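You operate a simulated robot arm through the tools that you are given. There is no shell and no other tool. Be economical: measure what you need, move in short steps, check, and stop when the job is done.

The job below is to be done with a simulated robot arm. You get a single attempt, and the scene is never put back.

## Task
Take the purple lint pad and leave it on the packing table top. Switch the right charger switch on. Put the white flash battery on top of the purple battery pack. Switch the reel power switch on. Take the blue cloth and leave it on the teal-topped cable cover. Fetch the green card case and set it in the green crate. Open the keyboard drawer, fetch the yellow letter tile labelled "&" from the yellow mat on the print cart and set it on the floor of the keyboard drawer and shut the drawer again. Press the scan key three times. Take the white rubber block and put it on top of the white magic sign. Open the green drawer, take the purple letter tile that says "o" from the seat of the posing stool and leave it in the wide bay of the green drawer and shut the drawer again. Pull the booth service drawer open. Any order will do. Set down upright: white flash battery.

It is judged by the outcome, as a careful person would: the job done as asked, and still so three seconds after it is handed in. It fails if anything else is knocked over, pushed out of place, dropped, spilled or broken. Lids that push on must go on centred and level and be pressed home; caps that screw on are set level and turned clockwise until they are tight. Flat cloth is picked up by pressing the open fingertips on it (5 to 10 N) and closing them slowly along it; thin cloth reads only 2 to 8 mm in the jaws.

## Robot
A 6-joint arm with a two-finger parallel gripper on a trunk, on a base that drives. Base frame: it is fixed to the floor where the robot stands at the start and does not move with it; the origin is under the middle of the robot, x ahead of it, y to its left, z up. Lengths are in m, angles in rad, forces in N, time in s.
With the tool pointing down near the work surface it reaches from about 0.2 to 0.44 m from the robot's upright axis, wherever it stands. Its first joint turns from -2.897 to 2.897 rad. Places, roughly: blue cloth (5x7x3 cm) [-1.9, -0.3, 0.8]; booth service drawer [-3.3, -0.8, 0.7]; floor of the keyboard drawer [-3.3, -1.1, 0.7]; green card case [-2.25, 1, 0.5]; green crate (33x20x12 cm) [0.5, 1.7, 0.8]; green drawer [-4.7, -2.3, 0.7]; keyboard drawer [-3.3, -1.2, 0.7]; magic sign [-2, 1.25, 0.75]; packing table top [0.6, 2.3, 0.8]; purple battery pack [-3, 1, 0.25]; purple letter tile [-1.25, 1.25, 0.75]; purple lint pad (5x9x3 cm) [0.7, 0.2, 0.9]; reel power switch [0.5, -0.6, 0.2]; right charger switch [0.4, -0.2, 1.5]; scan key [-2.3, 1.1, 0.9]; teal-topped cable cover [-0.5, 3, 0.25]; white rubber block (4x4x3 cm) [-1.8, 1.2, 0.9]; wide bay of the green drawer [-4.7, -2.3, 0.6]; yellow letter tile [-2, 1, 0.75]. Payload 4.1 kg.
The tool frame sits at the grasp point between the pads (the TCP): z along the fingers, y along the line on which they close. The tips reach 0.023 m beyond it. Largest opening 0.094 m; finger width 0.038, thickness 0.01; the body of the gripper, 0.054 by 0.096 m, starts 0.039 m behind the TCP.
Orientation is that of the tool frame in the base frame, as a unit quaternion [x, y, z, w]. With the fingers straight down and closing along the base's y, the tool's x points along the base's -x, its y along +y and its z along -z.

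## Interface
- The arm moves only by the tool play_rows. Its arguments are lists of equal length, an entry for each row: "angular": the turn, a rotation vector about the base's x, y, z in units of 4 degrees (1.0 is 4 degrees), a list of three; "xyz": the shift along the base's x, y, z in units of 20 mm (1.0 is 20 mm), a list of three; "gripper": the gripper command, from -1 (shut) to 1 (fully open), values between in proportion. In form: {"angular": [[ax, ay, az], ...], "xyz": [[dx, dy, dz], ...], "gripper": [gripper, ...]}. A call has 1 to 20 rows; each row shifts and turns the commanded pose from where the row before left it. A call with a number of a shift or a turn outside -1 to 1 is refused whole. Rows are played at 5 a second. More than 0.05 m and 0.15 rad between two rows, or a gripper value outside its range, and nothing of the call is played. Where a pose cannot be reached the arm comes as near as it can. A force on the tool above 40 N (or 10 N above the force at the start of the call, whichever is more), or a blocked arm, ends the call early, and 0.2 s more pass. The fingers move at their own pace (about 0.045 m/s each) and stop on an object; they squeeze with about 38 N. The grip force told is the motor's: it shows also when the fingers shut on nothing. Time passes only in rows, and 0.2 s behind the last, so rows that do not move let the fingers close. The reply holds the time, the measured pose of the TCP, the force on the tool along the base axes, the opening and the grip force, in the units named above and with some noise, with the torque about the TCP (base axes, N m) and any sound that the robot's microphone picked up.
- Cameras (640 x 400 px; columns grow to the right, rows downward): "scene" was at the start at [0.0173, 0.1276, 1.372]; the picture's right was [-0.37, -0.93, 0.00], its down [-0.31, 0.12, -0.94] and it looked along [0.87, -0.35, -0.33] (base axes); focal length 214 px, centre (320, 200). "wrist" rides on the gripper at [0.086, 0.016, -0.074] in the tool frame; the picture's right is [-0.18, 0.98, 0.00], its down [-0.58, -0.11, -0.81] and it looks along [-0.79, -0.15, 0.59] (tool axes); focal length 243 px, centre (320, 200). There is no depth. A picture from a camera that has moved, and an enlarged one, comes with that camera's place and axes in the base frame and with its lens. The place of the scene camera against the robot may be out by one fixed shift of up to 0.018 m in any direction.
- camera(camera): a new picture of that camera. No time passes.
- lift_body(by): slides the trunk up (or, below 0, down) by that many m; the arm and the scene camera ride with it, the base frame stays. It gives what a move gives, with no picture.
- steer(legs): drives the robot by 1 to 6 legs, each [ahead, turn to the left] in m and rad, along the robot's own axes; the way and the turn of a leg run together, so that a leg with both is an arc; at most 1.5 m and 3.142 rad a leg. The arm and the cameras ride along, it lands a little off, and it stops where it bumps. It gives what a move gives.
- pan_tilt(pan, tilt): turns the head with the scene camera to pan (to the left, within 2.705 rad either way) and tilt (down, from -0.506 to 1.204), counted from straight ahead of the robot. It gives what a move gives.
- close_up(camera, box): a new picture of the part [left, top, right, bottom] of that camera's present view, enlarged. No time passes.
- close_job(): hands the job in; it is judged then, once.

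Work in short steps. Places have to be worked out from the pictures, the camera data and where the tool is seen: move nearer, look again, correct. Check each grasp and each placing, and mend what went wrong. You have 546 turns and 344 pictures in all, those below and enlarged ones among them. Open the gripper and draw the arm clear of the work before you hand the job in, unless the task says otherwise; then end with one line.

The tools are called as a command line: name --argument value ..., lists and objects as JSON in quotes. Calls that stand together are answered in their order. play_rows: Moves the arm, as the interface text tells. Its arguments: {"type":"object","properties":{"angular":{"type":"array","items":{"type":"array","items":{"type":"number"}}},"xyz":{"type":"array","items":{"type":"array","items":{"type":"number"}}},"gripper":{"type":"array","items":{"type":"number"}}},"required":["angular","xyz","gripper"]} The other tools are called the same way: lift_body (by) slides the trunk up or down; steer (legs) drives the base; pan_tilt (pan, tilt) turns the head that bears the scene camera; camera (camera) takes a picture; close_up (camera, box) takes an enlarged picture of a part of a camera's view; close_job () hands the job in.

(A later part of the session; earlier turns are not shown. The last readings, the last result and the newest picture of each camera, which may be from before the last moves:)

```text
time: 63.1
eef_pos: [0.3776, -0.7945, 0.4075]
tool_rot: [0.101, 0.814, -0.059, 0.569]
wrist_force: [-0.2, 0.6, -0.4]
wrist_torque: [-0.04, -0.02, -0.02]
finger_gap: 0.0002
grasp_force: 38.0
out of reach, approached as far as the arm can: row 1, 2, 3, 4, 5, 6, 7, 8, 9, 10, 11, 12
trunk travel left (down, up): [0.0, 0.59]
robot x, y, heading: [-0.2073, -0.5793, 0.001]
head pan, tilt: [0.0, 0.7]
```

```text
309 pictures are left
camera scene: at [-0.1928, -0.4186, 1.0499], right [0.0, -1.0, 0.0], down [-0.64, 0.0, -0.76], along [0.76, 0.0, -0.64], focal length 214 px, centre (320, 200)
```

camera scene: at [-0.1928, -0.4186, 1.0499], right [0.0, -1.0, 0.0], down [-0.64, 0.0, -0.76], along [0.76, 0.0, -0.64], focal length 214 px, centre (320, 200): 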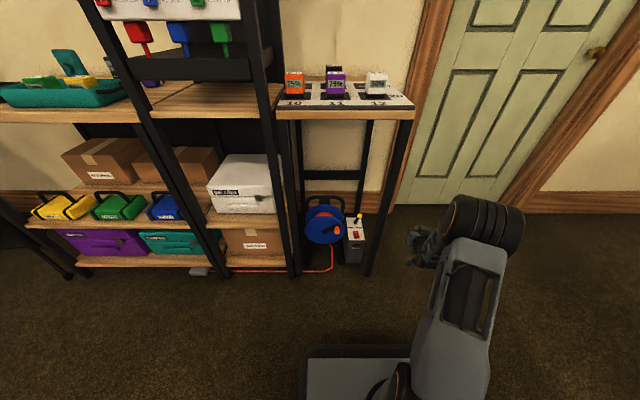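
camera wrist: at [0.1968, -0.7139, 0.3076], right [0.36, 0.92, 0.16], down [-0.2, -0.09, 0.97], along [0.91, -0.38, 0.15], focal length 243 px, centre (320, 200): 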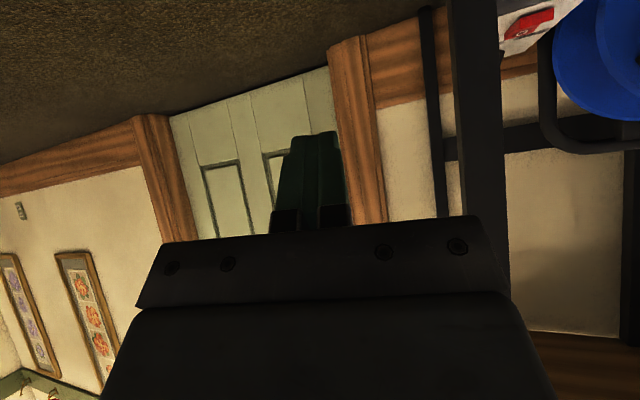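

I go back to a tool-down posture at moderate height, which is known to work, and will approach by driving.

play_rows --angular '[[0.24, 0.966, 0], [0.24, 0.966, 0], [0.24, 0.966, 0], [0.24, 0.966, 0], [0.24, 0.966, 0], [0.24, 0.966, 0], [0.24, 0.966, 0], [0.24, 0.966, 0], [0.24, 0.966, 0], [0.24, 0.966, 0], [0.24, 0.966, 0], [0.24, 0.966, 0], [0.24, 0.966, 0], [0.24, 0.966, 0], [0.24, 0.966, 0], [0.24, 0.966, 0], [0.24, 0.966, 0]]' --xyz '[[0, -0.5, 0.5], [0, -0.5, 0.5], [0, -0.5, 0.5], [0, -0.5, 0.5], [0, -0.5, 0.5], [0, -0.5, 0.5], [0, 0, 0.5], [0, 0, 0.5], [0, 0, 0.5], [0, 0, 0.5], [-0.5, 0, 0.5], [-0.5, 0, 0.5], [-0.5, 0, 0.5], [-0.5, 0, 0.5], [-0.5, 0, 0.5], [-0.5, 0, 0], [-0.5, 0, 0]]' --gripper '[-1, -1, -1, -1, -1, -1, -1, -1, -1, -1, -1, -1, -1, -1, -1, -1, -1]'

```text
time: 66.8
eef_pos: [0.3112, -0.8498, 0.5462]
tool_rot: [0.124, 0.99, 0.003, 0.06]
wrist_force: [-0.2, -0.5, 0.2]
wrist_torque: [-0.01, 0.0, 0.02]
finger_gap: 0.0003
grasp_force: 38.2
out of reach, approached as far as the arm can: row 7, 8
trunk travel left (down, up): [0.0, 0.59]
robot x, y, heading: [-0.2113, -0.5805, -0.001]
head pan, tilt: [0.0, 0.7]
```

Good: tool nearly down at 0.59 m radius. I remove the residual yaw/tilt and move toward bearing −20°, z≈0.4.

play_rows --angular '[[0, 0.2, 0.4], [0, 0.2, 0.4], [0, 0.2, 0.4], [0, 0.2, 0.4], [0, 0.2, 0.4], [0, 0.2, 0.4], [0, 0.2, 0.4], [0, 0.2, 0.4]]' --xyz '[[-0.3, 0.7, -0.8], [-0.3, 0.7, -0.8], [-0.3, 0.7, -0.8], [-0.3, 0.7, -0.8], [-0.3, 0.7, -0.8], [-0.3, 0.7, -0.8], [-0.3, 0.7, -0.8], [-0.3, 0.7, -0.8]]' --gripper '[-1, -1, -1, -1, -1, -1, -1, -1]'

camera --camera "scene"

```text
time: 68.5
eef_pos: [0.2617, -0.7365, 0.4179]
tool_rot: [0.013, 1.0, 0.003, 0.005]
wrist_force: [0.0, 0.3, 0.7]
wrist_torque: [0.04, 0.03, -0.01]
finger_gap: 0.0002
grasp_force: 38.3
trunk travel left (down, up): [0.0, 0.59]
robot x, y, heading: [-0.2074, -0.5813, 0.001]
head pan, tilt: [0.0, 0.7]
```

```text
308 pictures are left
camera scene: at [-0.1929, -0.4186, 1.0499], right [0.0, -1.0, 0.0], down [-0.64, 0.0, -0.77], along [0.77, 0.0, -0.64], focal length 214 px, centre (320, 200)
```

scene: 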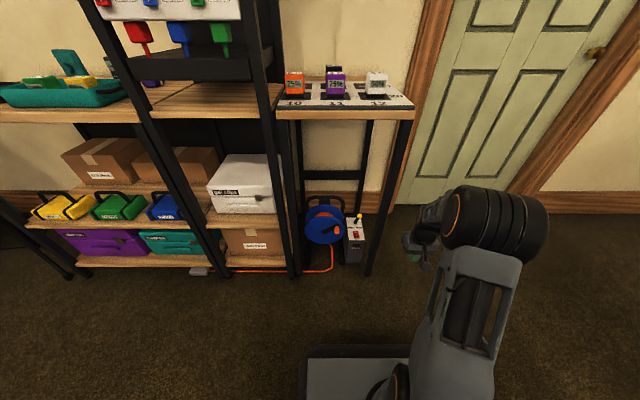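

Works. I test in free space here that the tool-down descent to z≈0.24 is reachable at this radius.

play_rows --angular '[[0, 0, 0], [0, 0, 0], [0, 0, 0], [0, 0, 0], [0, 0, 0], [0, 0, 0], [0, 0, 0], [0, 0, 0], [0, 0, 0], [0, 0, 0]]' --xyz '[[0, 0.5, -1], [0, 0.5, -1], [0, 0, -1], [0, 0, -1], [0, 0, -1], [0, 0, -1], [0, 0, -1], [0, 0, -1], [0, 0, -1], [0, 0, 0]]' --gripper '[-1, -1, -1, -1, -1, -1, -1, -1, -1, -1]'

camera --camera "scene"

```text
time: 70.8
eef_pos: [0.2627, -0.7179, 0.2382]
tool_rot: [0.013, 1.0, 0.004, 0.004]
wrist_force: [0.3, 0.9, 0.1]
wrist_torque: [-0.03, 0.02, -0.02]
finger_gap: 0.0001
grasp_force: 37.8
trunk travel left (down, up): [0.0, 0.59]
robot x, y, heading: [-0.2089, -0.5826, 0.006]
head pan, tilt: [0.0, 0.7]
```

```text
307 pictures are left
camera scene: at [-0.1928, -0.4186, 1.0499], right [0.0, -1.0, 0.0], down [-0.64, 0.0, -0.76], along [0.76, 0.0, -0.64], focal length 214 px, centre (320, 200)
```

scene: 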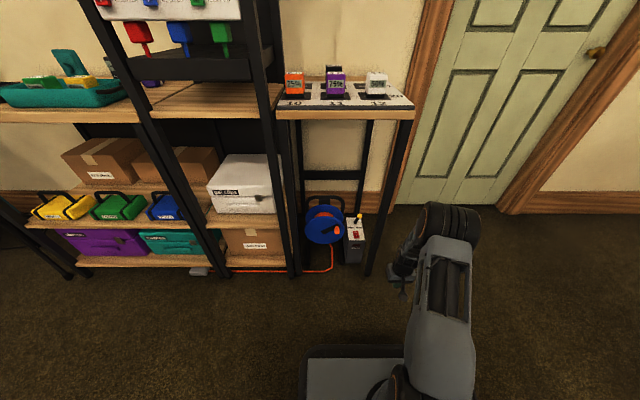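

Reachable. I raise slightly to z≈0.30 and shift the robot left by 0.12 m (turn right, back, turn left).

play_rows --angular '[[0, 0, 0], [0, 0, 0], [0, 0, 0]]' --xyz '[[0, 0, 1], [0, 0, 1], [0, 0, 1]]' --gripper '[-1, -1, -1]'

steer --legs '[[0, -1.571], [-0.117, 0], [0, 1.571]]'

camera --camera "wrist"

camera --camera "scene"

```text
time: 71.5
eef_pos: [0.2618, -0.7172, 0.2987]
tool_rot: [0.012, 1.0, 0.004, 0.004]
wrist_force: [0.7, -0.1, -0.1]
wrist_torque: [-0.03, -0.03, 0.0]
finger_gap: 0.0001
grasp_force: 37.7
trunk travel left (down, up): [0.0, 0.59]
robot x, y, heading: [-0.2104, -0.5796, 0.003]
head pan, tilt: [0.0, 0.7]
```

```text
time: 80.4
eef_pos: [0.2602, -0.6122, 0.298]
tool_rot: [0.026, 1.0, 0.003, 0.005]
wrist_force: [-0.1, 0.2, -0.4]
wrist_torque: [-0.01, -0.05, 0.0]
finger_gap: 0.0001
grasp_force: 38.1
trunk travel left (down, up): [0.0, 0.59]
robot x, y, heading: [-0.2086, -0.4643, -0.022]
head pan, tilt: [0.0, 0.7]
```

```text
306 pictures are left
camera wrist: at [0.173, -0.593, 0.3719], right [0.23, 0.97, 0.01], down [0.57, -0.14, 0.81], along [0.79, -0.18, -0.59], focal length 243 px, centre (320, 200)
```

wrist: 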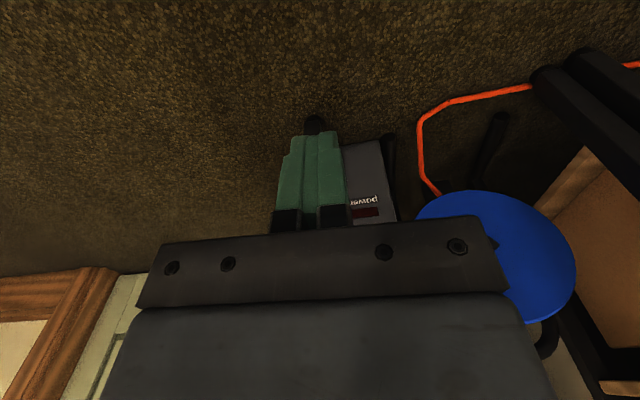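

```text
305 pictures are left
camera scene: at [-0.1877, -0.3025, 1.0499], right [-0.02, -1.0, 0.0], down [-0.64, 0.01, -0.76], along [0.76, -0.02, -0.64], focal length 214 px, centre (320, 200)
```

scene: 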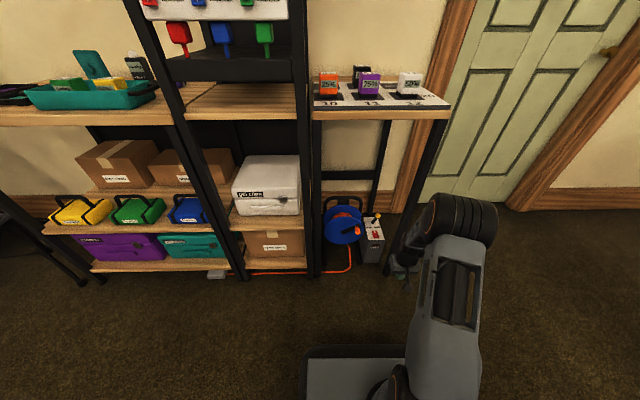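

The leg sits at (0.431,-0.66), tight beside the gripper body, so I lean the gripper's top 20° to the left and set y≈-0.59.

play_rows --angular '[[-1, 0, 0], [-1, 0, 0], [-1, 0, 0], [-1, 0, 0], [-1, 0, 0], [0, 0, 0]]' --xyz '[[0, 0.2, 0], [0, 0.2, 0], [0, 0.2, 0], [0, 0.2, 0], [0, 0.3, 0], [0, 0, 0]]' --gripper '[-1, -1, -1, -1, -1, -1]'

camera --camera "wrist"

```text
time: 81.8
eef_pos: [0.2604, -0.5897, 0.2991]
tool_rot: [0.025, 0.985, -0.171, 0.009]
wrist_force: [-0.5, 0.0, -0.6]
wrist_torque: [0.02, -0.01, -0.06]
finger_gap: 0.0
grasp_force: 38.4
trunk travel left (down, up): [0.0, 0.59]
robot x, y, heading: [-0.2077, -0.4671, -0.022]
head pan, tilt: [0.0, 0.7]
```

```text
304 pictures are left
camera wrist: at [0.1735, -0.5469, 0.3607], right [0.23, 0.92, -0.33], down [0.57, 0.14, 0.81], along [0.79, -0.37, -0.49], focal length 243 px, centre (320, 200)
```

wrist: 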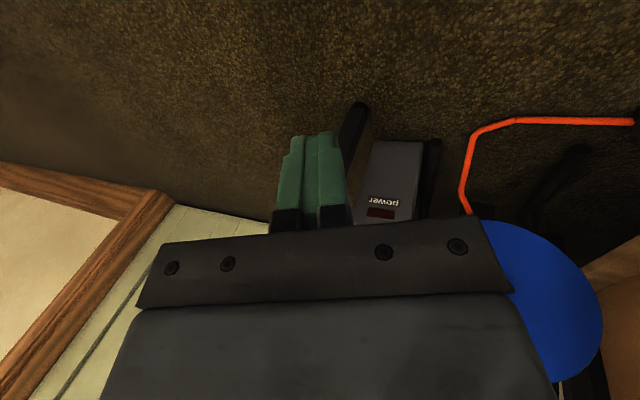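

Device front is at x≈0.50, centre y≈-0.598. I drive ahead 0.268 m.

steer --legs '[[0.268, 0]]'

camera --camera "scene"

camera --camera "wrist"

```text
time: 83.7
eef_pos: [0.5299, -0.597, 0.2979]
tool_rot: [0.023, 0.985, -0.171, 0.009]
wrist_force: [-0.4, -0.3, 0.7]
wrist_torque: [0.0, 0.05, 0.0]
finger_gap: 0.0001
grasp_force: 37.5
trunk travel left (down, up): [0.0, 0.59]
robot x, y, heading: [0.062, -0.4701, -0.025]
head pan, tilt: [0.0, 0.7]
```

```text
303 pictures are left
camera scene: at [0.0814, -0.3086, 1.0499], right [-0.02, -1.0, 0.0], down [-0.64, 0.01, -0.76], along [0.76, -0.02, -0.64], focal length 214 px, centre (320, 200)
```

scene: 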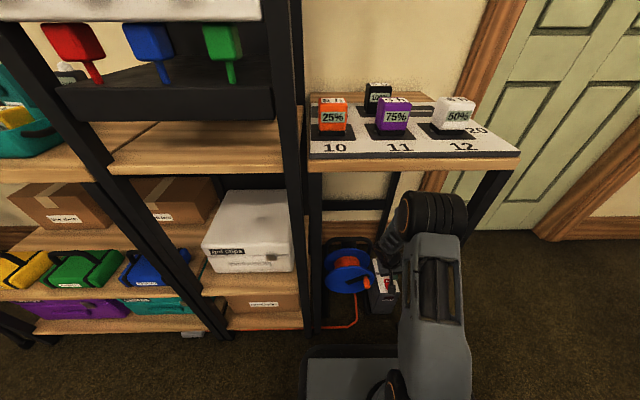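

```text
302 pictures are left
camera wrist: at [0.4424, -0.5532, 0.3607], right [0.23, 0.92, -0.32], down [0.57, 0.14, 0.81], along [0.79, -0.37, -0.49], focal length 243 px, centre (320, 200)
```

wrist: 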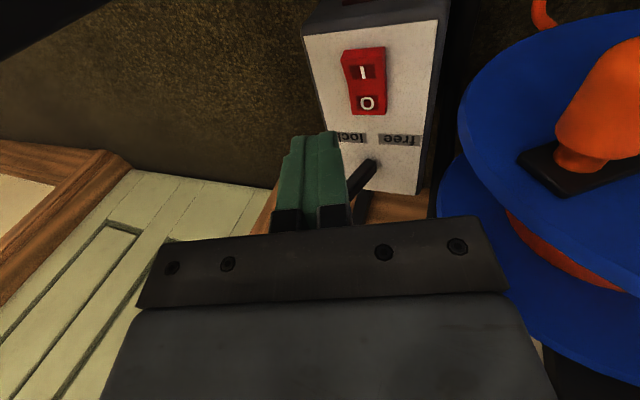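

I see the rocker clearly: I at (0.528,-0.599,0.2), O at 0.553. I shift 16 mm back so the 38 mm wide fingers press only the I half, and descend.

play_rows --angular '[[0, 0, 0], [0, 0, 0], [0, 0, 0], [0, 0, 0], [0, 0, 0]]' --xyz '[[-0.8, 0, -0.5], [0, 0, -0.8], [0, 0, -0.8], [0, 0, -0.5], [0, 0, -0.2]]' --gripper '[-1, -1, -1, -1, -1]'

play_rows --angular '[[0, 0, 0], [0, 0, 0], [0, 0, 0], [0, 0, 0], [0, 0, 0], [0, 0, 0]]' --xyz '[[0, 0, -0.15], [0, 0, -0.15], [0, 0, -0.15], [0, 0, -0.15], [0, 0, -0.15], [0, 0, -0.15]]' --gripper '[-1, -1, -1, -1, -1, -1]'

camera --camera "wrist"

```text
time: 84.9
eef_pos: [0.5129, -0.5964, 0.2415]
tool_rot: [0.024, 0.985, -0.17, 0.008]
wrist_force: [-0.2, 0.3, 0.7]
wrist_torque: [-0.02, -0.01, -0.01]
finger_gap: 0.0
grasp_force: 38.2
trunk travel left (down, up): [0.0, 0.59]
robot x, y, heading: [0.06, -0.4722, -0.025]
head pan, tilt: [0.0, 0.7]
```

```text
time: 86.1
eef_pos: [0.5139, -0.5964, 0.2329]
tool_rot: [0.025, 0.985, -0.173, 0.009]
wrist_force: [-11.5, 5.8, 31.7]
wrist_torque: [0.19, 0.27, -0.01]
finger_gap: 0.0
grasp_force: 38.0
trunk travel left (down, up): [0.0, 0.59]
robot x, y, heading: [0.0588, -0.475, -0.023]
head pan, tilt: [0.0, 0.7]
stopped in row 5: the force on the tool passed its limit (the readings are from after the stop); the commanded pose is now the measured one
```

```text
301 pictures are left
camera wrist: at [0.4264, -0.5527, 0.2941], right [0.24, 0.91, -0.33], down [0.57, 0.15, 0.81], along [0.79, -0.38, -0.48], focal length 243 px, centre (320, 200)
```

wrist: 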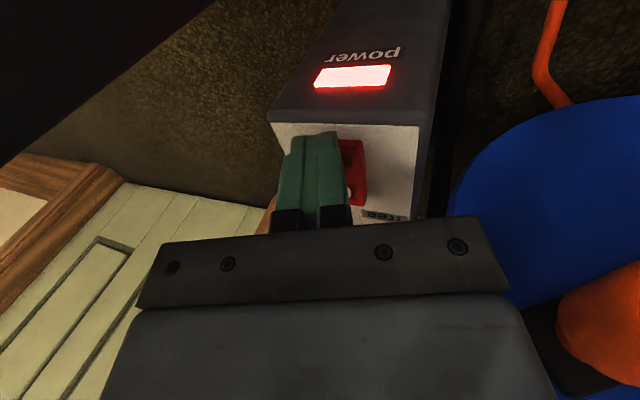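

The power lamp is lit. I lift off and drive back out.

play_rows --angular '[[0, 0, 0], [0, 0, 0], [0, 0, 0], [0, 0, 0]]' --xyz '[[0, 0, 0.5], [0, 0, 1], [0, 0, 1], [0, 0, 0.9]]' --gripper '[-1, -1, -1, -1]'

camera --camera "wrist"

steer --legs '[[-0.26, 0]]'

```text
time: 87.1
eef_pos: [0.5132, -0.5971, 0.2978]
tool_rot: [0.025, 0.985, -0.171, 0.009]
wrist_force: [1.1, 0.5, 0.5]
wrist_torque: [-0.04, 0.02, -0.01]
finger_gap: 0.0001
grasp_force: 38.2
trunk travel left (down, up): [0.0, 0.59]
robot x, y, heading: [0.0644, -0.4682, -0.021]
head pan, tilt: [0.0, 0.7]
```

```text
300 pictures are left
camera wrist: at [0.4269, -0.5533, 0.3599], right [0.23, 0.92, -0.33], down [0.57, 0.14, 0.81], along [0.79, -0.38, -0.49], focal length 243 px, centre (320, 200)
```

wrist: 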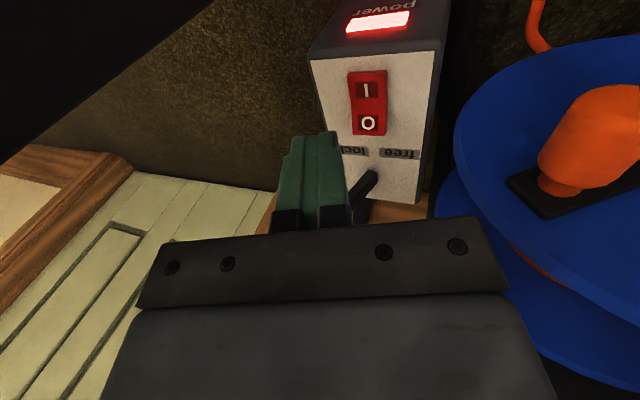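

```text
time: 89.0
eef_pos: [0.2508, -0.5913, 0.2972]
tool_rot: [0.025, 0.985, -0.171, 0.009]
wrist_force: [-0.4, 0.8, 0.0]
wrist_torque: [-0.04, -0.02, -0.03]
finger_gap: 0.0
grasp_force: 37.8
trunk travel left (down, up): [0.0, 0.59]
robot x, y, heading: [-0.2006, -0.4659, -0.022]
head pan, tilt: [0.0, 0.7]
```

Now the lint pad at about (0.675,0.203,0.88). I raise the trunk, straighten the tool and drive left to y≈0.3.

lift_body --by 0.35

play_rows --angular '[[1, 0, 0], [1, 0, 0], [1, 0, 0], [1, 0, 0], [1, 0, 0], [0, 0, 0], [0, 0, 0], [0, 0, 0], [0, 0, 0], [0, 0, 0], [0, 0, 0], [0, 0, 0], [0, 0, 0], [0, 0, 0], [0, 0, 0]]' --xyz '[[0, 0, 1], [0, 0, 1], [0, 0, 1], [0, 0, 1], [0, 0, 1], [0, 0, 1], [0, 0, 1], [0, 0, 1], [0, 0, 1], [0, 0, 1], [0, 0, 1], [0, 0, 1], [0, 0, 1], [0, 0, 1], [0, 0, 1]]' --gripper '[-1, -1, -1, -1, -1, 1, 1, 1, 1, 1, 1, 1, 1, 1, 1]'

steer --legs '[[0, 1.593], [0.76, 0], [0, -1.571]]'

camera --camera "scene"

```text
time: 92.4
eef_pos: [0.2512, -0.5913, 0.6467]
tool_rot: [0.025, 0.985, -0.171, 0.009]
wrist_force: [0.8, 0.2, 0.0]
wrist_torque: [-0.03, -0.02, -0.01]
finger_gap: 0.0
grasp_force: 38.2
trunk travel left (down, up): [-0.35, 0.24]
robot x, y, heading: [-0.2021, -0.4669, -0.027]
head pan, tilt: [0.0, 0.7]
```

```text
time: 95.6
eef_pos: [0.2506, -0.5912, 0.9472]
tool_rot: [0.026, 1.0, 0.002, 0.004]
wrist_force: [-0.3, -0.1, 0.5]
wrist_torque: [0.02, 0.01, 0.03]
finger_gap: 0.094
grasp_force: 0.0
trunk travel left (down, up): [-0.35, 0.24]
robot x, y, heading: [-0.2002, -0.4647, -0.028]
head pan, tilt: [0.0, 0.7]
```

```text
time: 107.5
eef_pos: [0.2483, 0.1727, 0.946]
tool_rot: [0.019, 1.0, 0.003, 0.005]
wrist_force: [-0.7, 0.2, -0.1]
wrist_torque: [0.01, -0.03, 0.02]
finger_gap: 0.0939
grasp_force: 0.1
trunk travel left (down, up): [-0.35, 0.24]
robot x, y, heading: [-0.2069, 0.2937, -0.009]
head pan, tilt: [0.0, 0.7]
```

```text
299 pictures are left
camera scene: at [-0.189, 0.4552, 1.3999], right [-0.01, -1.0, 0.0], down [-0.64, 0.01, -0.76], along [0.76, -0.01, -0.64], focal length 214 px, centre (320, 200)
```

scene: 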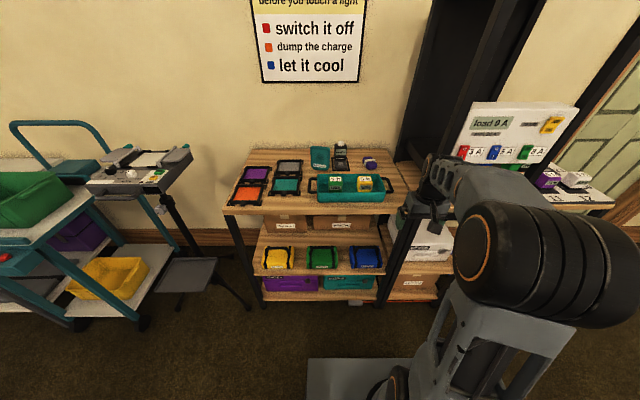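

close_up --camera "scene" --box '[220, 130, 440, 268]'

```text
2.90 times, centred on (330, 199) of scene
camera zoom: at [-0.189, 0.4552, 1.3999], right [-0.01, -1.0, 0.0], down [-0.64, 0.01, -0.76], along [0.76, -0.01, -0.64], focal length 622 px, centre (291, 203)
```

zoom: 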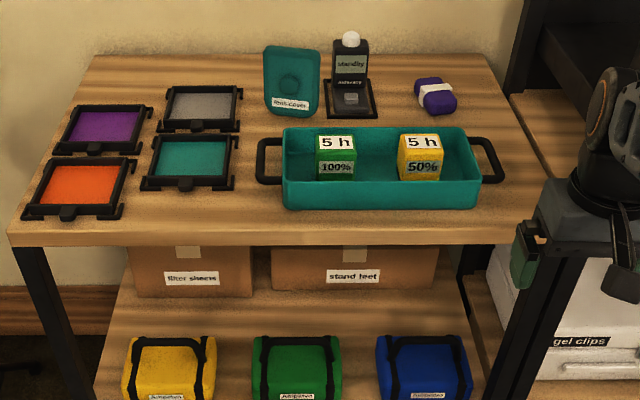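

Pad centre triangulates to (0.695,0.206,0.885). I raise the trunk 0.1 for clearance and drive ahead 0.27.

lift_body --by 0.1

steer --legs '[[0.27, 0.009]]'

camera --camera "wrist"

camera --camera "scene"

```text
time: 108.8
eef_pos: [0.2484, 0.1724, 1.047]
tool_rot: [0.02, 1.0, 0.002, 0.005]
wrist_force: [-0.4, -0.9, -0.9]
wrist_torque: [-0.01, 0.03, 0.0]
finger_gap: 0.0943
grasp_force: 0.0
trunk travel left (down, up): [-0.45, 0.14]
robot x, y, heading: [-0.2058, 0.2913, -0.014]
head pan, tilt: [0.0, 0.7]
```

```text
time: 110.7
eef_pos: [0.5183, 0.1752, 1.0469]
tool_rot: [0.015, 1.0, 0.003, 0.005]
wrist_force: [-0.1, 0.5, -0.4]
wrist_torque: [-0.04, 0.01, 0.0]
finger_gap: 0.094
grasp_force: 0.1
trunk travel left (down, up): [-0.45, 0.14]
robot x, y, heading: [0.0633, 0.2916, 0.002]
head pan, tilt: [0.0, 0.7]
```

```text
297 pictures are left
camera wrist: at [0.4309, 0.1935, 1.1205], right [0.21, 0.98, 0.01], down [0.57, -0.13, 0.81], along [0.79, -0.17, -0.58], focal length 243 px, centre (320, 200)
```

wrist: 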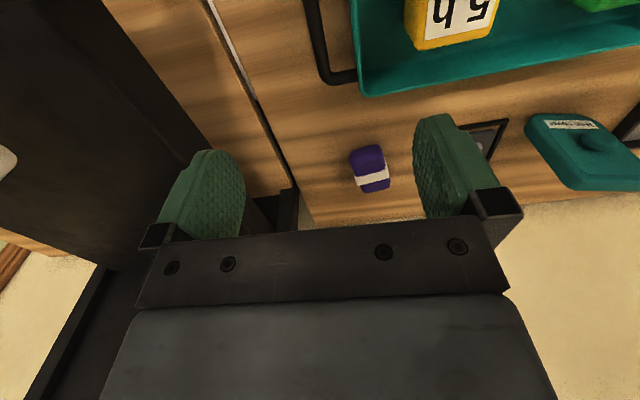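

```text
296 pictures are left
camera scene: at [0.0788, 0.4544, 1.4999], right [0.0, -1.0, 0.0], down [-0.64, 0.0, -0.76], along [0.76, 0.0, -0.64], focal length 214 px, centre (320, 200)
```

scene: 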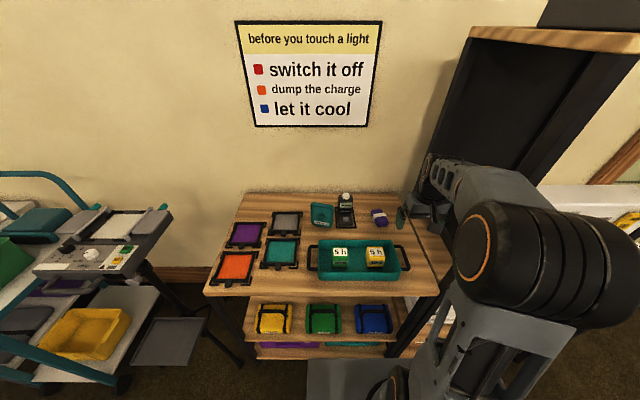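

Pad at (0.69,0.209), long axis along x, so I close along y. I extend over it at this height first.

play_rows --angular '[[0, 0, 0], [0, 0, 0], [0, 0, 0], [0, 0, 0], [0, 0, 0], [0, 0, 0], [0, 0, 0], [0, 0, 0], [0, 0, 0]]' --xyz '[[1, 0.4, 0], [1, 0.4, 0], [1, 0.4, 0], [1, 0.4, 0], [1, 0, 0], [1, 0, 0], [1, 0, 0], [1, 0, 0], [0.6, 0, 0]]' --gripper '[1, 1, 1, 1, 1, 1, 1, 1, 1]'

camera --camera "wrist"

```text
time: 112.7
eef_pos: [0.6902, 0.2081, 1.0481]
tool_rot: [0.015, 1.0, 0.002, 0.004]
wrist_force: [-0.3, -0.5, -0.3]
wrist_torque: [-0.02, 0.0, 0.01]
finger_gap: 0.0944
grasp_force: 0.1
trunk travel left (down, up): [-0.45, 0.14]
robot x, y, heading: [0.0635, 0.2917, 0.006]
head pan, tilt: [0.0, 0.7]
```

```text
295 pictures are left
camera wrist: at [0.603, 0.2256, 1.1206], right [0.21, 0.98, 0.01], down [0.57, -0.13, 0.81], along [0.79, -0.17, -0.58], focal length 243 px, centre (320, 200)
```

wrist: 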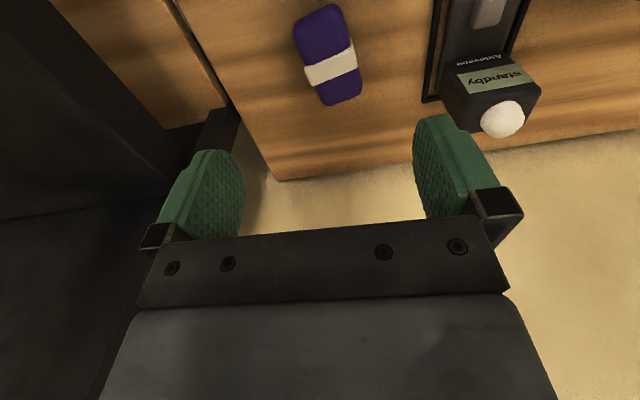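

Pad centre (0.704,0.214), axis turned ~7°. I align, narrow the jaws to ~75 mm, and descend.

play_rows --angular '[[0, 0, 0.9], [0, 0, 0.9], [0, 0, 0], [0, 0, 0], [0, 0, 0], [0, 0, 0], [0, 0, 0], [0, 0, 0]]' --xyz '[[0.35, 0.15, -1], [0.35, 0.15, -1], [0, 0, -1], [0, 0, -1], [0, 0, -1], [0, 0, -1], [0, 0, -0.7], [0, 0, -0.3]]' --gripper '[0.6, 0.6, 0.6, 0.6, 0.6, 0.6, 0.6, 0.6]'

camera --camera "wrist"

```text
time: 114.5
eef_pos: [0.7052, 0.2129, 0.9069]
tool_rot: [-0.048, 0.999, 0.002, 0.004]
wrist_force: [-0.6, -0.5, 0.8]
wrist_torque: [0.0, 0.02, -0.05]
finger_gap: 0.0751
grasp_force: 0.0
trunk travel left (down, up): [-0.45, 0.14]
robot x, y, heading: [0.0653, 0.2966, -0.0]
head pan, tilt: [0.0, 0.7]
```

```text
294 pictures are left
camera wrist: at [0.6155, 0.2201, 0.9802], right [0.09, 1.0, 0.01], down [0.58, -0.06, 0.81], along [0.81, -0.07, -0.58], focal length 243 px, centre (320, 200)
```

wrist: 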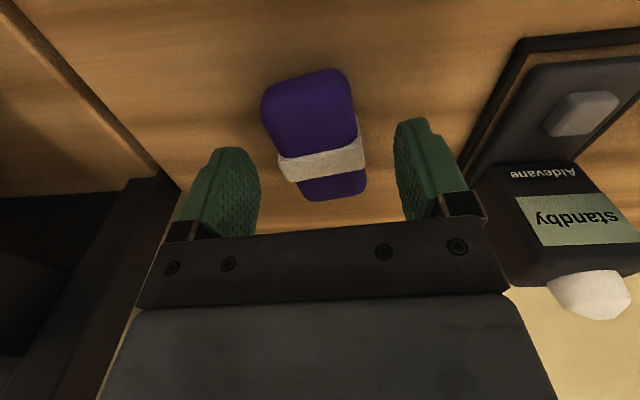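

Aligned. I lower 9 mm and close.

play_rows --angular '[[0, 0, 0], [0, 0, 0], [0, 0, 0], [0, 0, 0], [0, 0, 0], [0, 0, 0], [0, 0, 0]]' --xyz '[[0, 0, -0.3], [0, 0, -0.15], [0, 0, 0], [0, 0, 0], [0, 0, 0], [0, 0, 0], [0, 0, 0]]' --gripper '[0.6, 0.6, -1, -1, -1, -1, -1]'

play_rows --angular '[[0, 0, 0], [0, 0, 0], [0, 0, 0], [0, 0, 0], [0, 0, 0], [0, 0, 0], [0, 0, 0]]' --xyz '[[0, 0, 0.5], [0, 0, 1], [0, 0, 1], [0, 0, 1], [0, 0, 1], [0, 0, 1], [0, 0, 1]]' --gripper '[-1, -1, -1, -1, -1, -1, -1]'

camera --camera "wrist"

```text
time: 116.1
eef_pos: [0.7035, 0.2134, 0.8976]
tool_rot: [-0.048, 0.999, 0.003, 0.005]
wrist_force: [-0.1, -0.4, 1.3]
wrist_torque: [0.03, -0.01, -0.02]
finger_gap: 0.0469
grasp_force: 37.6
trunk travel left (down, up): [-0.45, 0.14]
robot x, y, heading: [0.0635, 0.2904, 0.0]
head pan, tilt: [0.0, 0.7]
```

```text
time: 117.7
eef_pos: [0.7035, 0.2154, 1.0276]
tool_rot: [-0.048, 0.999, 0.003, 0.003]
wrist_force: [-0.5, 0.2, 0.3]
wrist_torque: [0.03, -0.03, -0.01]
finger_gap: 0.0
grasp_force: 37.7
trunk travel left (down, up): [-0.45, 0.14]
robot x, y, heading: [0.0606, 0.2899, 0.005]
head pan, tilt: [0.0, 0.7]
```

```text
293 pictures are left
camera wrist: at [0.6147, 0.2211, 1.1023], right [0.09, 1.0, 0.01], down [0.58, -0.06, 0.81], along [0.81, -0.07, -0.58], focal length 243 px, centre (320, 200)
```

wrist: 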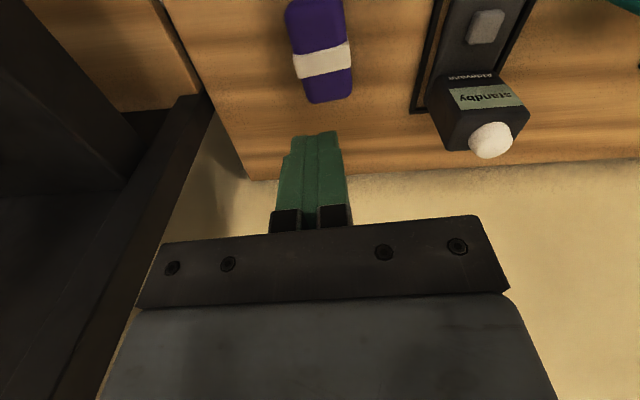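

It slipped out (gripped only the rounded top). The pad is back flat, aligned. I go down again deeper in small steps.

play_rows --angular '[[0, 0, 0], [0, 0, 0], [0, 0, 0], [0, 0, 0], [0, 0, 0], [0, 0, 0], [0, 0, 0]]' --xyz '[[0, 0, 0], [0, 0, -1], [0, 0, -1], [0, 0, -1], [0, 0, -1], [0, 0, -1], [0, 0, -1]]' --gripper '[0.6, 0.6, 0.6, 0.6, 0.6, 0.6, 0.6]'

play_rows --angular '[[0, 0, 0], [0, 0, 0], [0, 0, 0], [0, 0, 0], [0, 0, 0]]' --xyz '[[0, 0, -0.5], [0, 0, -0.3], [0, 0, -0.15], [0, 0, -0.1], [0, 0, 0]]' --gripper '[0.6, 0.6, 0.6, 0.6, 0.6]'

camera --camera "wrist"

```text
time: 119.3
eef_pos: [0.7041, 0.2149, 0.909]
tool_rot: [-0.048, 0.999, 0.003, 0.005]
wrist_force: [0.4, 0.2, -0.4]
wrist_torque: [0.02, 0.04, 0.0]
finger_gap: 0.0755
grasp_force: 0.1
trunk travel left (down, up): [-0.45, 0.14]
robot x, y, heading: [0.063, 0.2919, -0.001]
head pan, tilt: [0.0, 0.7]
```

```text
time: 120.5
eef_pos: [0.705, 0.2139, 0.8863]
tool_rot: [-0.048, 0.999, 0.003, 0.005]
wrist_force: [-0.3, 0.5, -0.2]
wrist_torque: [0.04, 0.02, 0.0]
finger_gap: 0.0753
grasp_force: 0.0
trunk travel left (down, up): [-0.45, 0.14]
robot x, y, heading: [0.0625, 0.2912, -0.006]
head pan, tilt: [0.0, 0.7]
```

```text
292 pictures are left
camera wrist: at [0.615, 0.2204, 0.9602], right [0.09, 1.0, 0.01], down [0.58, -0.06, 0.81], along [0.81, -0.07, -0.58], focal length 243 px, centre (320, 200)
```

wrist: 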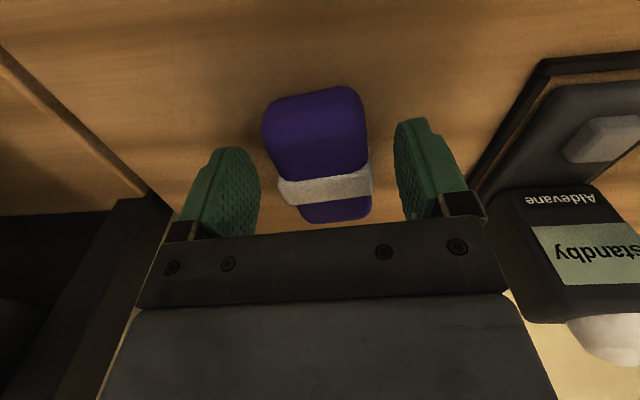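

play_rows --angular '[[0, 0, 0], [0, 0, 0], [0, 0, 0]]' --xyz '[[0, 0, -0.15], [0, 0, -0.15], [0, 0, 0]]' --gripper '[0.6, 0.6, 0.6]'

play_rows --angular '[[0, 0, 0], [0, 0, 0], [0, 0, 0], [0, 0, 0], [0, 0, 0]]' --xyz '[[0, 0, 0], [0, 0, 0], [0, 0, 0], [0, 0, 0], [0, 0, 0]]' --gripper '[-1, -1, -1, -1, -1]'

play_rows --angular '[[0, 0, 0], [0, 0, 0], [0, 0, 0], [0, 0, 0], [0, 0, 0], [0, 0, 0], [0, 0, 0]]' --xyz '[[0, 0, 0.5], [0, 0, 1], [0, 0, 1], [0, 0, 1], [0, 0, 1], [0, 0, 1], [0, 0, 1]]' --gripper '[-1, -1, -1, -1, -1, -1, -1]'

camera --camera "wrist"

```text
time: 121.3
eef_pos: [0.7041, 0.2147, 0.8804]
tool_rot: [-0.048, 0.999, 0.003, 0.004]
wrist_force: [0.5, 0.0, 0.1]
wrist_torque: [0.01, -0.03, -0.01]
finger_gap: 0.0751
grasp_force: 0.0
trunk travel left (down, up): [-0.45, 0.14]
robot x, y, heading: [0.0635, 0.2901, 0.002]
head pan, tilt: [0.0, 0.7]
```

```text
time: 122.5
eef_pos: [0.7049, 0.2139, 0.8809]
tool_rot: [-0.048, 0.999, 0.002, 0.004]
wrist_force: [-1.0, 0.0, 0.5]
wrist_torque: [-0.02, -0.02, -0.02]
finger_gap: 0.0471
grasp_force: 38.0
trunk travel left (down, up): [-0.45, 0.14]
robot x, y, heading: [0.0628, 0.292, -0.002]
head pan, tilt: [0.0, 0.7]
```

```text
time: 124.1
eef_pos: [0.7046, 0.2135, 1.0108]
tool_rot: [-0.048, 0.999, 0.003, 0.004]
wrist_force: [0.5, -0.2, -0.2]
wrist_torque: [0.02, -0.02, -0.04]
finger_gap: 0.0468
grasp_force: 37.8
trunk travel left (down, up): [-0.45, 0.14]
robot x, y, heading: [0.0652, 0.2904, -0.004]
head pan, tilt: [0.0, 0.7]
```

```text
291 pictures are left
camera wrist: at [0.615, 0.2198, 1.0843], right [0.09, 1.0, 0.01], down [0.58, -0.06, 0.81], along [0.81, -0.07, -0.58], focal length 243 px, centre (320, 200)
```

wrist: 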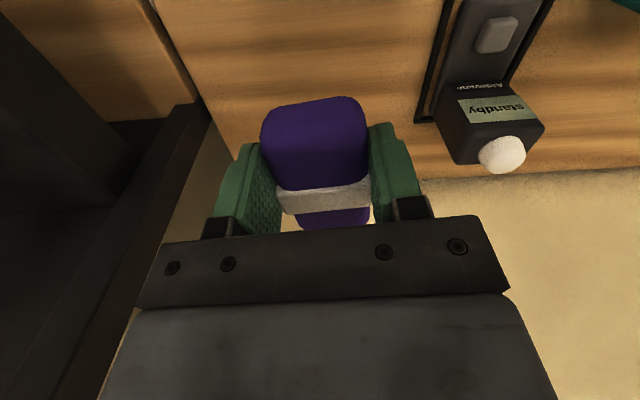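

Pad is held. I retract the arm and drive back, then turn left toward the packing area and look.

steer --legs '[[-0.35, 0]]'

play_rows --angular '[[0, 0, 0], [0, 0, 0], [0, 0, 0], [0, 0, 0], [0, 0, 0], [0, 0, 0], [0, 0, 0], [0, 0, 0], [0, 0, 0]]' --xyz '[[-1, -0.3, 0.5], [-1, -0.3, 0.5], [-1, -0.3, 0.5], [-1, -0.3, 0.5], [-1, -0.3, 0.5], [-1, -0.3, 0.5], [-1, -0.3, 0.5], [-1, -0.3, 0.5], [-1, -0.3, 0.5]]' --gripper '[-1, -1, -1, -1, -1, -1, -1, -1, -1]'

steer --legs '[[0, 1.571], [0.8, 0]]'

pan_tilt --pan -0.5 --tilt 0.5

camera --camera "scene"

```text
time: 126.3
eef_pos: [0.356, 0.2127, 1.0111]
tool_rot: [-0.048, 0.999, 0.003, 0.005]
wrist_force: [-0.7, -0.4, -0.4]
wrist_torque: [0.01, 0.0, 0.01]
finger_gap: 0.0469
grasp_force: 37.9
trunk travel left (down, up): [-0.45, 0.14]
robot x, y, heading: [-0.2836, 0.2903, -0.002]
head pan, tilt: [0.0, 0.7]
```

```text
time: 128.3
eef_pos: [0.176, 0.158, 1.0994]
tool_rot: [-0.048, 0.999, 0.003, 0.004]
wrist_force: [0.7, 0.2, 0.3]
wrist_torque: [0.01, 0.01, -0.02]
finger_gap: 0.047
grasp_force: 37.8
trunk travel left (down, up): [-0.45, 0.14]
robot x, y, heading: [-0.284, 0.2937, 0.002]
head pan, tilt: [0.0, 0.7]
```

```text
time: 136.4
eef_pos: [-0.1414, 1.5459, 1.1006]
tool_rot: [0.737, -0.676, -0.005, -0.001]
wrist_force: [0.9, 0.2, -1.0]
wrist_torque: [0.01, 0.02, -0.02]
finger_gap: 0.047
grasp_force: 38.3
trunk travel left (down, up): [-0.45, 0.14]
robot x, y, heading: [-0.2767, 1.0872, 1.56]
head pan, tilt: [0.0, 0.7]
```

```text
time: 137.3
eef_pos: [-0.1397, 1.5465, 1.1]
tool_rot: [0.736, -0.677, -0.005, -0.001]
wrist_force: [-0.1, -0.3, -0.6]
wrist_torque: [0.0, 0.02, -0.03]
finger_gap: 0.0473
grasp_force: 38.0
trunk travel left (down, up): [-0.45, 0.14]
robot x, y, heading: [-0.2802, 1.0881, 1.566]
head pan, tilt: [-0.499, 0.499]
```

```text
290 pictures are left
camera scene: at [-0.4109, 1.1033, 1.5176], right [0.87, -0.49, 0.0], down [-0.23, -0.42, -0.88], along [0.43, 0.77, -0.48], focal length 214 px, centre (320, 200)
```

scene: 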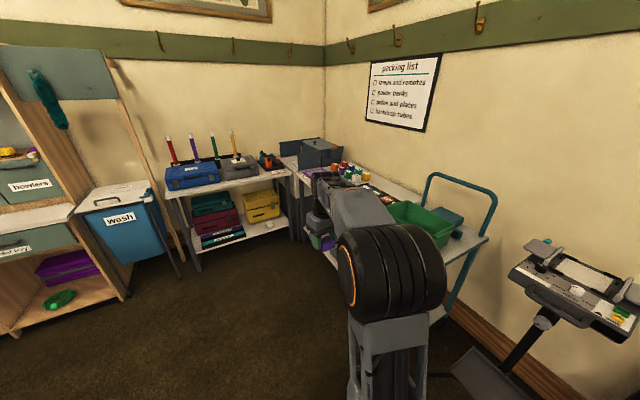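

steer --legs '[[0.75, 0]]'

pan_tilt --pan -1.3 --tilt 0.6

camera --camera "scene"

pan_tilt --pan -0.1 --tilt 0.7

camera --camera "scene"

```text
time: 141.4
eef_pos: [-0.1269, 2.2895, 1.1014]
tool_rot: [0.734, -0.679, -0.005, -0.001]
wrist_force: [0.2, 0.5, -0.5]
wrist_torque: [-0.02, 0.0, -0.01]
finger_gap: 0.047
grasp_force: 38.0
trunk travel left (down, up): [-0.45, 0.14]
robot x, y, heading: [-0.2682, 1.8298, 1.552]
head pan, tilt: [-0.499, 0.499]
```

```text
time: 142.5
eef_pos: [-0.1282, 2.2898, 1.1]
tool_rot: [0.735, -0.679, -0.005, 0.0]
wrist_force: [0.7, 0.1, -0.8]
wrist_torque: [-0.02, -0.01, -0.03]
finger_gap: 0.0471
grasp_force: 37.9
trunk travel left (down, up): [-0.45, 0.14]
robot x, y, heading: [-0.2713, 1.8291, 1.559]
head pan, tilt: [-1.3, 0.6]
```

```text
289 pictures are left
camera scene: at [-0.3595, 1.792, 1.5085], right [0.25, -0.97, 0.0], down [-0.55, -0.14, -0.83], along [0.8, 0.21, -0.56], focal length 214 px, centre (320, 200)
```

scene: 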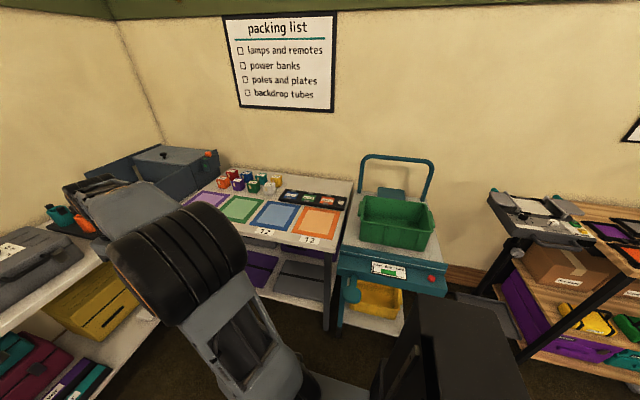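

```text
time: 143.9
eef_pos: [-0.1272, 2.2898, 1.101]
tool_rot: [0.734, -0.679, -0.004, -0.002]
wrist_force: [0.1, 0.7, -0.7]
wrist_torque: [-0.01, 0.01, 0.0]
finger_gap: 0.0472
grasp_force: 38.1
trunk travel left (down, up): [-0.45, 0.14]
robot x, y, heading: [-0.2717, 1.8301, 1.552]
head pan, tilt: [-0.099, 0.7]
```

```text
288 pictures are left
camera scene: at [-0.4351, 1.8541, 1.4999], right [0.99, -0.12, 0.0], down [-0.08, -0.64, -0.76], along [0.09, 0.76, -0.64], focal length 214 px, centre (320, 200)
```

scene: 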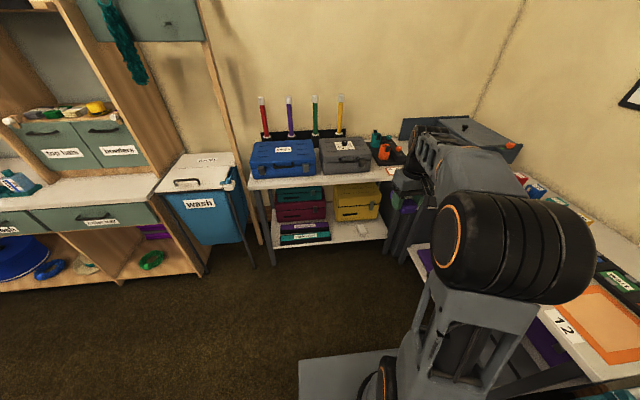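

pan_tilt --pan -1.3 --tilt 0.6

close_up --camera "scene" --box '[180, 130, 460, 305]'

```text
time: 145.3
eef_pos: [-0.1276, 2.2907, 1.0998]
tool_rot: [0.735, -0.678, -0.006, -0.002]
wrist_force: [0.2, -0.3, -1.4]
wrist_torque: [-0.02, 0.0, 0.04]
finger_gap: 0.0472
grasp_force: 37.9
trunk travel left (down, up): [-0.45, 0.14]
robot x, y, heading: [-0.266, 1.8272, 1.551]
head pan, tilt: [-1.3, 0.6]
```

```text
2.29 times, centred on (320, 218) of scene
camera zoom: at [-0.3595, 1.7919, 1.5085], right [0.25, -0.97, 0.0], down [-0.55, -0.14, -0.83], along [0.8, 0.21, -0.56], focal length 490 px, centre (320, 160)
```

zoom: 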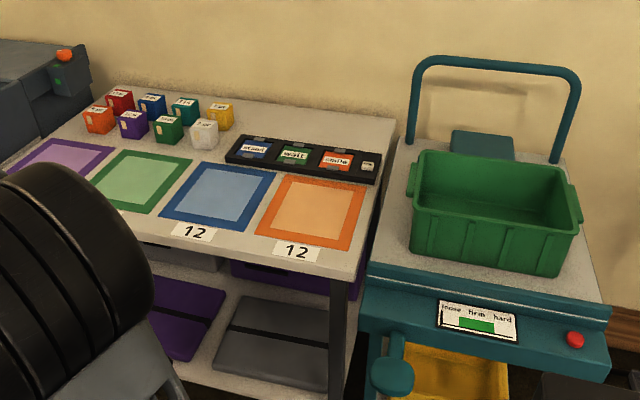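

Free bare strip on the packing table between the two "12" labels at about (0.322,2.14). I swing the pad over there keeping its long axis along y.

play_rows --angular '[[0, 0, 0], [0, 0, 0], [0, 0, 0], [0, 0, 0], [0, 0, 0], [0, 0, 0], [0, 0, 0], [0, 0, 0], [0, 0, 0], [0, 0, 0], [0, 0, 0], [0, 0, 0], [0, 0, 0], [0, 0, 0], [0, 0, 0], [0, 0, 0], [0, 0, 0], [0, 0, 0], [0, 0, 0], [0, 0, 0]]' --xyz '[[1, -0.375, 0], [1, -0.375, 0], [1, -0.375, 0], [1, -0.375, 0], [1, -0.375, 0], [1, -0.375, 0], [1, -0.375, 0], [1, -0.375, 0], [1, -0.375, 0], [1, -0.375, 0], [1, -0.375, 0], [1, -0.375, 0], [1, -0.375, 0], [1, -0.375, 0], [1, -0.375, 0], [1, -0.375, 0], [1, -0.375, 0], [1, -0.375, 0], [1, -0.375, 0], [1, -0.375, 0]]' --gripper '[-1, -1, -1, -1, -1, -1, -1, -1, -1, -1, -1, -1, -1, -1, -1, -1, -1, -1, -1, -1]'

camera --camera "wrist"

camera --camera "scene"

```text
time: 149.5
eef_pos: [0.2738, 2.1395, 1.0997]
tool_rot: [0.734, -0.679, -0.005, -0.001]
wrist_force: [-0.5, -0.4, -1.0]
wrist_torque: [0.01, 0.0, 0.01]
finger_gap: 0.0469
grasp_force: 38.0
trunk travel left (down, up): [-0.45, 0.14]
robot x, y, heading: [-0.2691, 1.83, 1.549]
head pan, tilt: [-1.3, 0.6]
```

```text
286 pictures are left
camera wrist: at [0.2631, 2.0508, 1.173], right [-0.99, 0.11, 0.01], down [0.07, 0.58, 0.81], along [0.08, 0.81, -0.58], focal length 243 px, centre (320, 200)
```

wrist: 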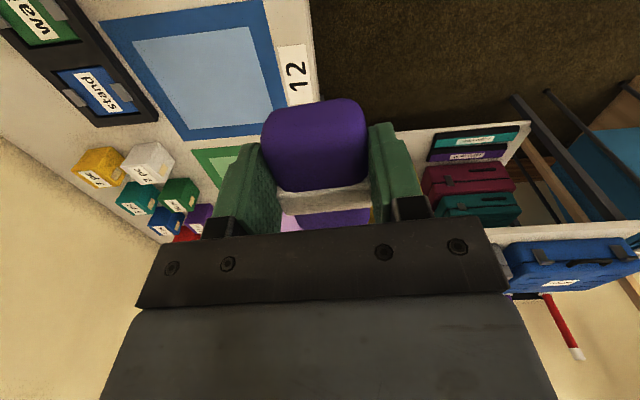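

```text
285 pictures are left
camera scene: at [-0.3589, 1.792, 1.5086], right [0.25, -0.97, 0.0], down [-0.55, -0.14, -0.82], along [0.8, 0.21, -0.57], focal length 214 px, centre (320, 200)
```

scene: 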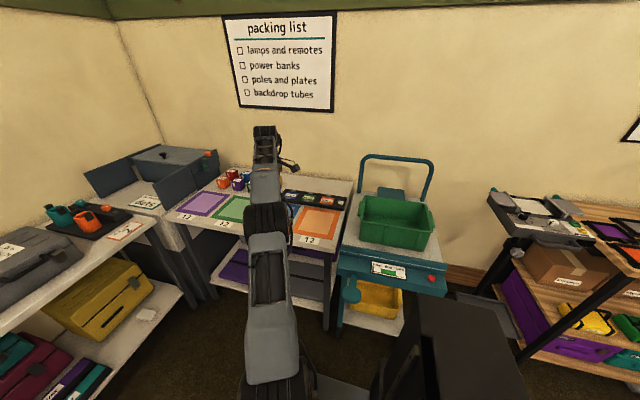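

Consistent: table edge x≈0.287. I move to x≈0.327 and descend.

play_rows --angular '[[0, 0, 0], [0, 0, 0], [0, 0, 0], [0, 0, 0], [0, 0, 0], [0, 0, 0], [0, 0, 0], [0, 0, 0], [0, 0, 0], [0, 0, 0], [0, 0, 0], [0, 0, 0], [0, 0, 0]]' --xyz '[[0.9, 0, -1], [0.9, 0, -1], [0.8, 0, -1], [0, 0, -1], [0, 0, -1], [0, 0, -1], [0, 0, -1], [0, 0, -1], [0, 0, -1], [0, 0, -1], [0, 0, -1], [0, 0, -0.5], [0, 0, 0]]' --gripper '[-1, -1, -1, -1, -1, -1, -1, -1, -1, -1, -1, -1, -1]'

camera --camera "wrist"

```text
time: 152.3
eef_pos: [0.3053, 2.1333, 0.8711]
tool_rot: [0.734, -0.679, -0.005, -0.001]
wrist_force: [-0.2, 0.5, -1.0]
wrist_torque: [-0.01, -0.01, -0.01]
finger_gap: 0.0471
grasp_force: 38.4
out of reach, approached as far as the arm can: row 2, 3
trunk travel left (down, up): [-0.45, 0.14]
robot x, y, heading: [-0.2733, 1.8322, 1.555]
head pan, tilt: [-1.3, 0.6]
```

```text
284 pictures are left
camera wrist: at [0.2953, 2.045, 0.9451], right [-0.99, 0.11, 0.01], down [0.07, 0.58, 0.81], along [0.08, 0.81, -0.58], focal length 243 px, centre (320, 200)
```

wrist: 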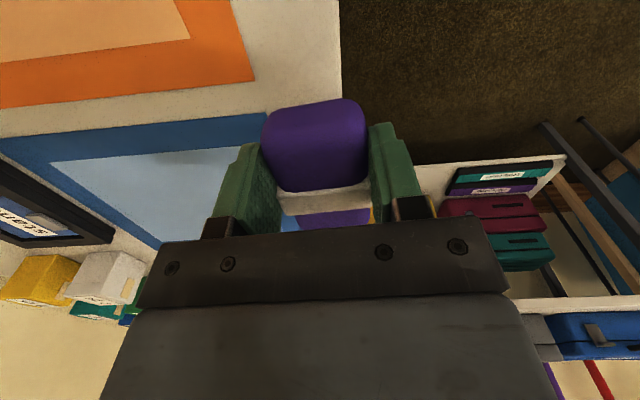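

I need ~20 mm more in +x; retry at this height.

play_rows --angular '[[0, 0, 0], [0, 0, 0], [0, 0, 0], [0, 0, 0]]' --xyz '[[0.5, 0, 0], [0.5, 0, 0], [0.3, 0, 0], [0, 0, 0]]' --gripper '[-1, -1, -1, -1]'

```text
time: 153.3
eef_pos: [0.3305, 2.1351, 0.8725]
tool_rot: [0.734, -0.679, -0.005, -0.001]
wrist_force: [-0.6, 0.1, -0.8]
wrist_torque: [0.03, -0.02, -0.02]
finger_gap: 0.0471
grasp_force: 38.1
trunk travel left (down, up): [-0.45, 0.14]
robot x, y, heading: [-0.27, 1.8305, 1.552]
head pan, tilt: [-1.3, 0.6]
```

Good. Now step down until contact.

play_rows --angular '[[0, 0, 0], [0, 0, 0], [0, 0, 0], [0, 0, 0], [0, 0, 0], [0, 0, 0], [0, 0, 0], [0, 0, 0]]' --xyz '[[0, 0, -0.4], [0, 0, -0.3], [0, 0, -0.2], [0, 0, -0.2], [0, 0, -0.2], [0, 0, -0.2], [0, 0, -0.2], [0, 0, 0]]' --gripper '[-1, -1, -1, -1, -1, -1, -1, -1]'

camera --camera "wrist"

```text
time: 155.1
eef_pos: [0.3319, 2.1352, 0.8375]
tool_rot: [0.734, -0.679, -0.005, -0.001]
wrist_force: [-0.7, -0.4, -1.2]
wrist_torque: [-0.01, 0.02, 0.0]
finger_gap: 0.047
grasp_force: 38.3
trunk travel left (down, up): [-0.45, 0.14]
robot x, y, heading: [-0.2663, 1.831, 1.554]
head pan, tilt: [-1.3, 0.6]
```

```text
283 pictures are left
camera wrist: at [0.3209, 2.0455, 0.9113], right [-0.99, 0.11, 0.01], down [0.07, 0.58, 0.81], along [0.08, 0.81, -0.58], focal length 243 px, centre (320, 200)
```

wrist: 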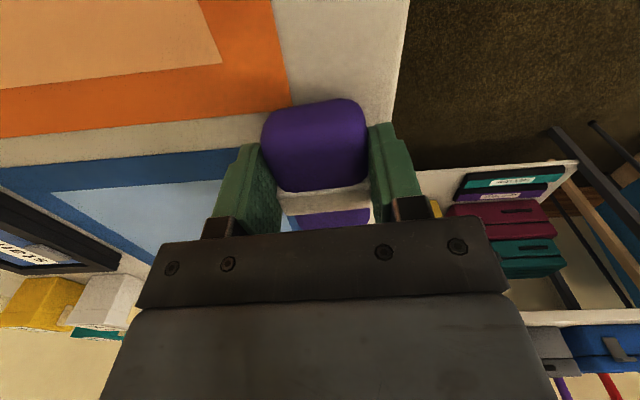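

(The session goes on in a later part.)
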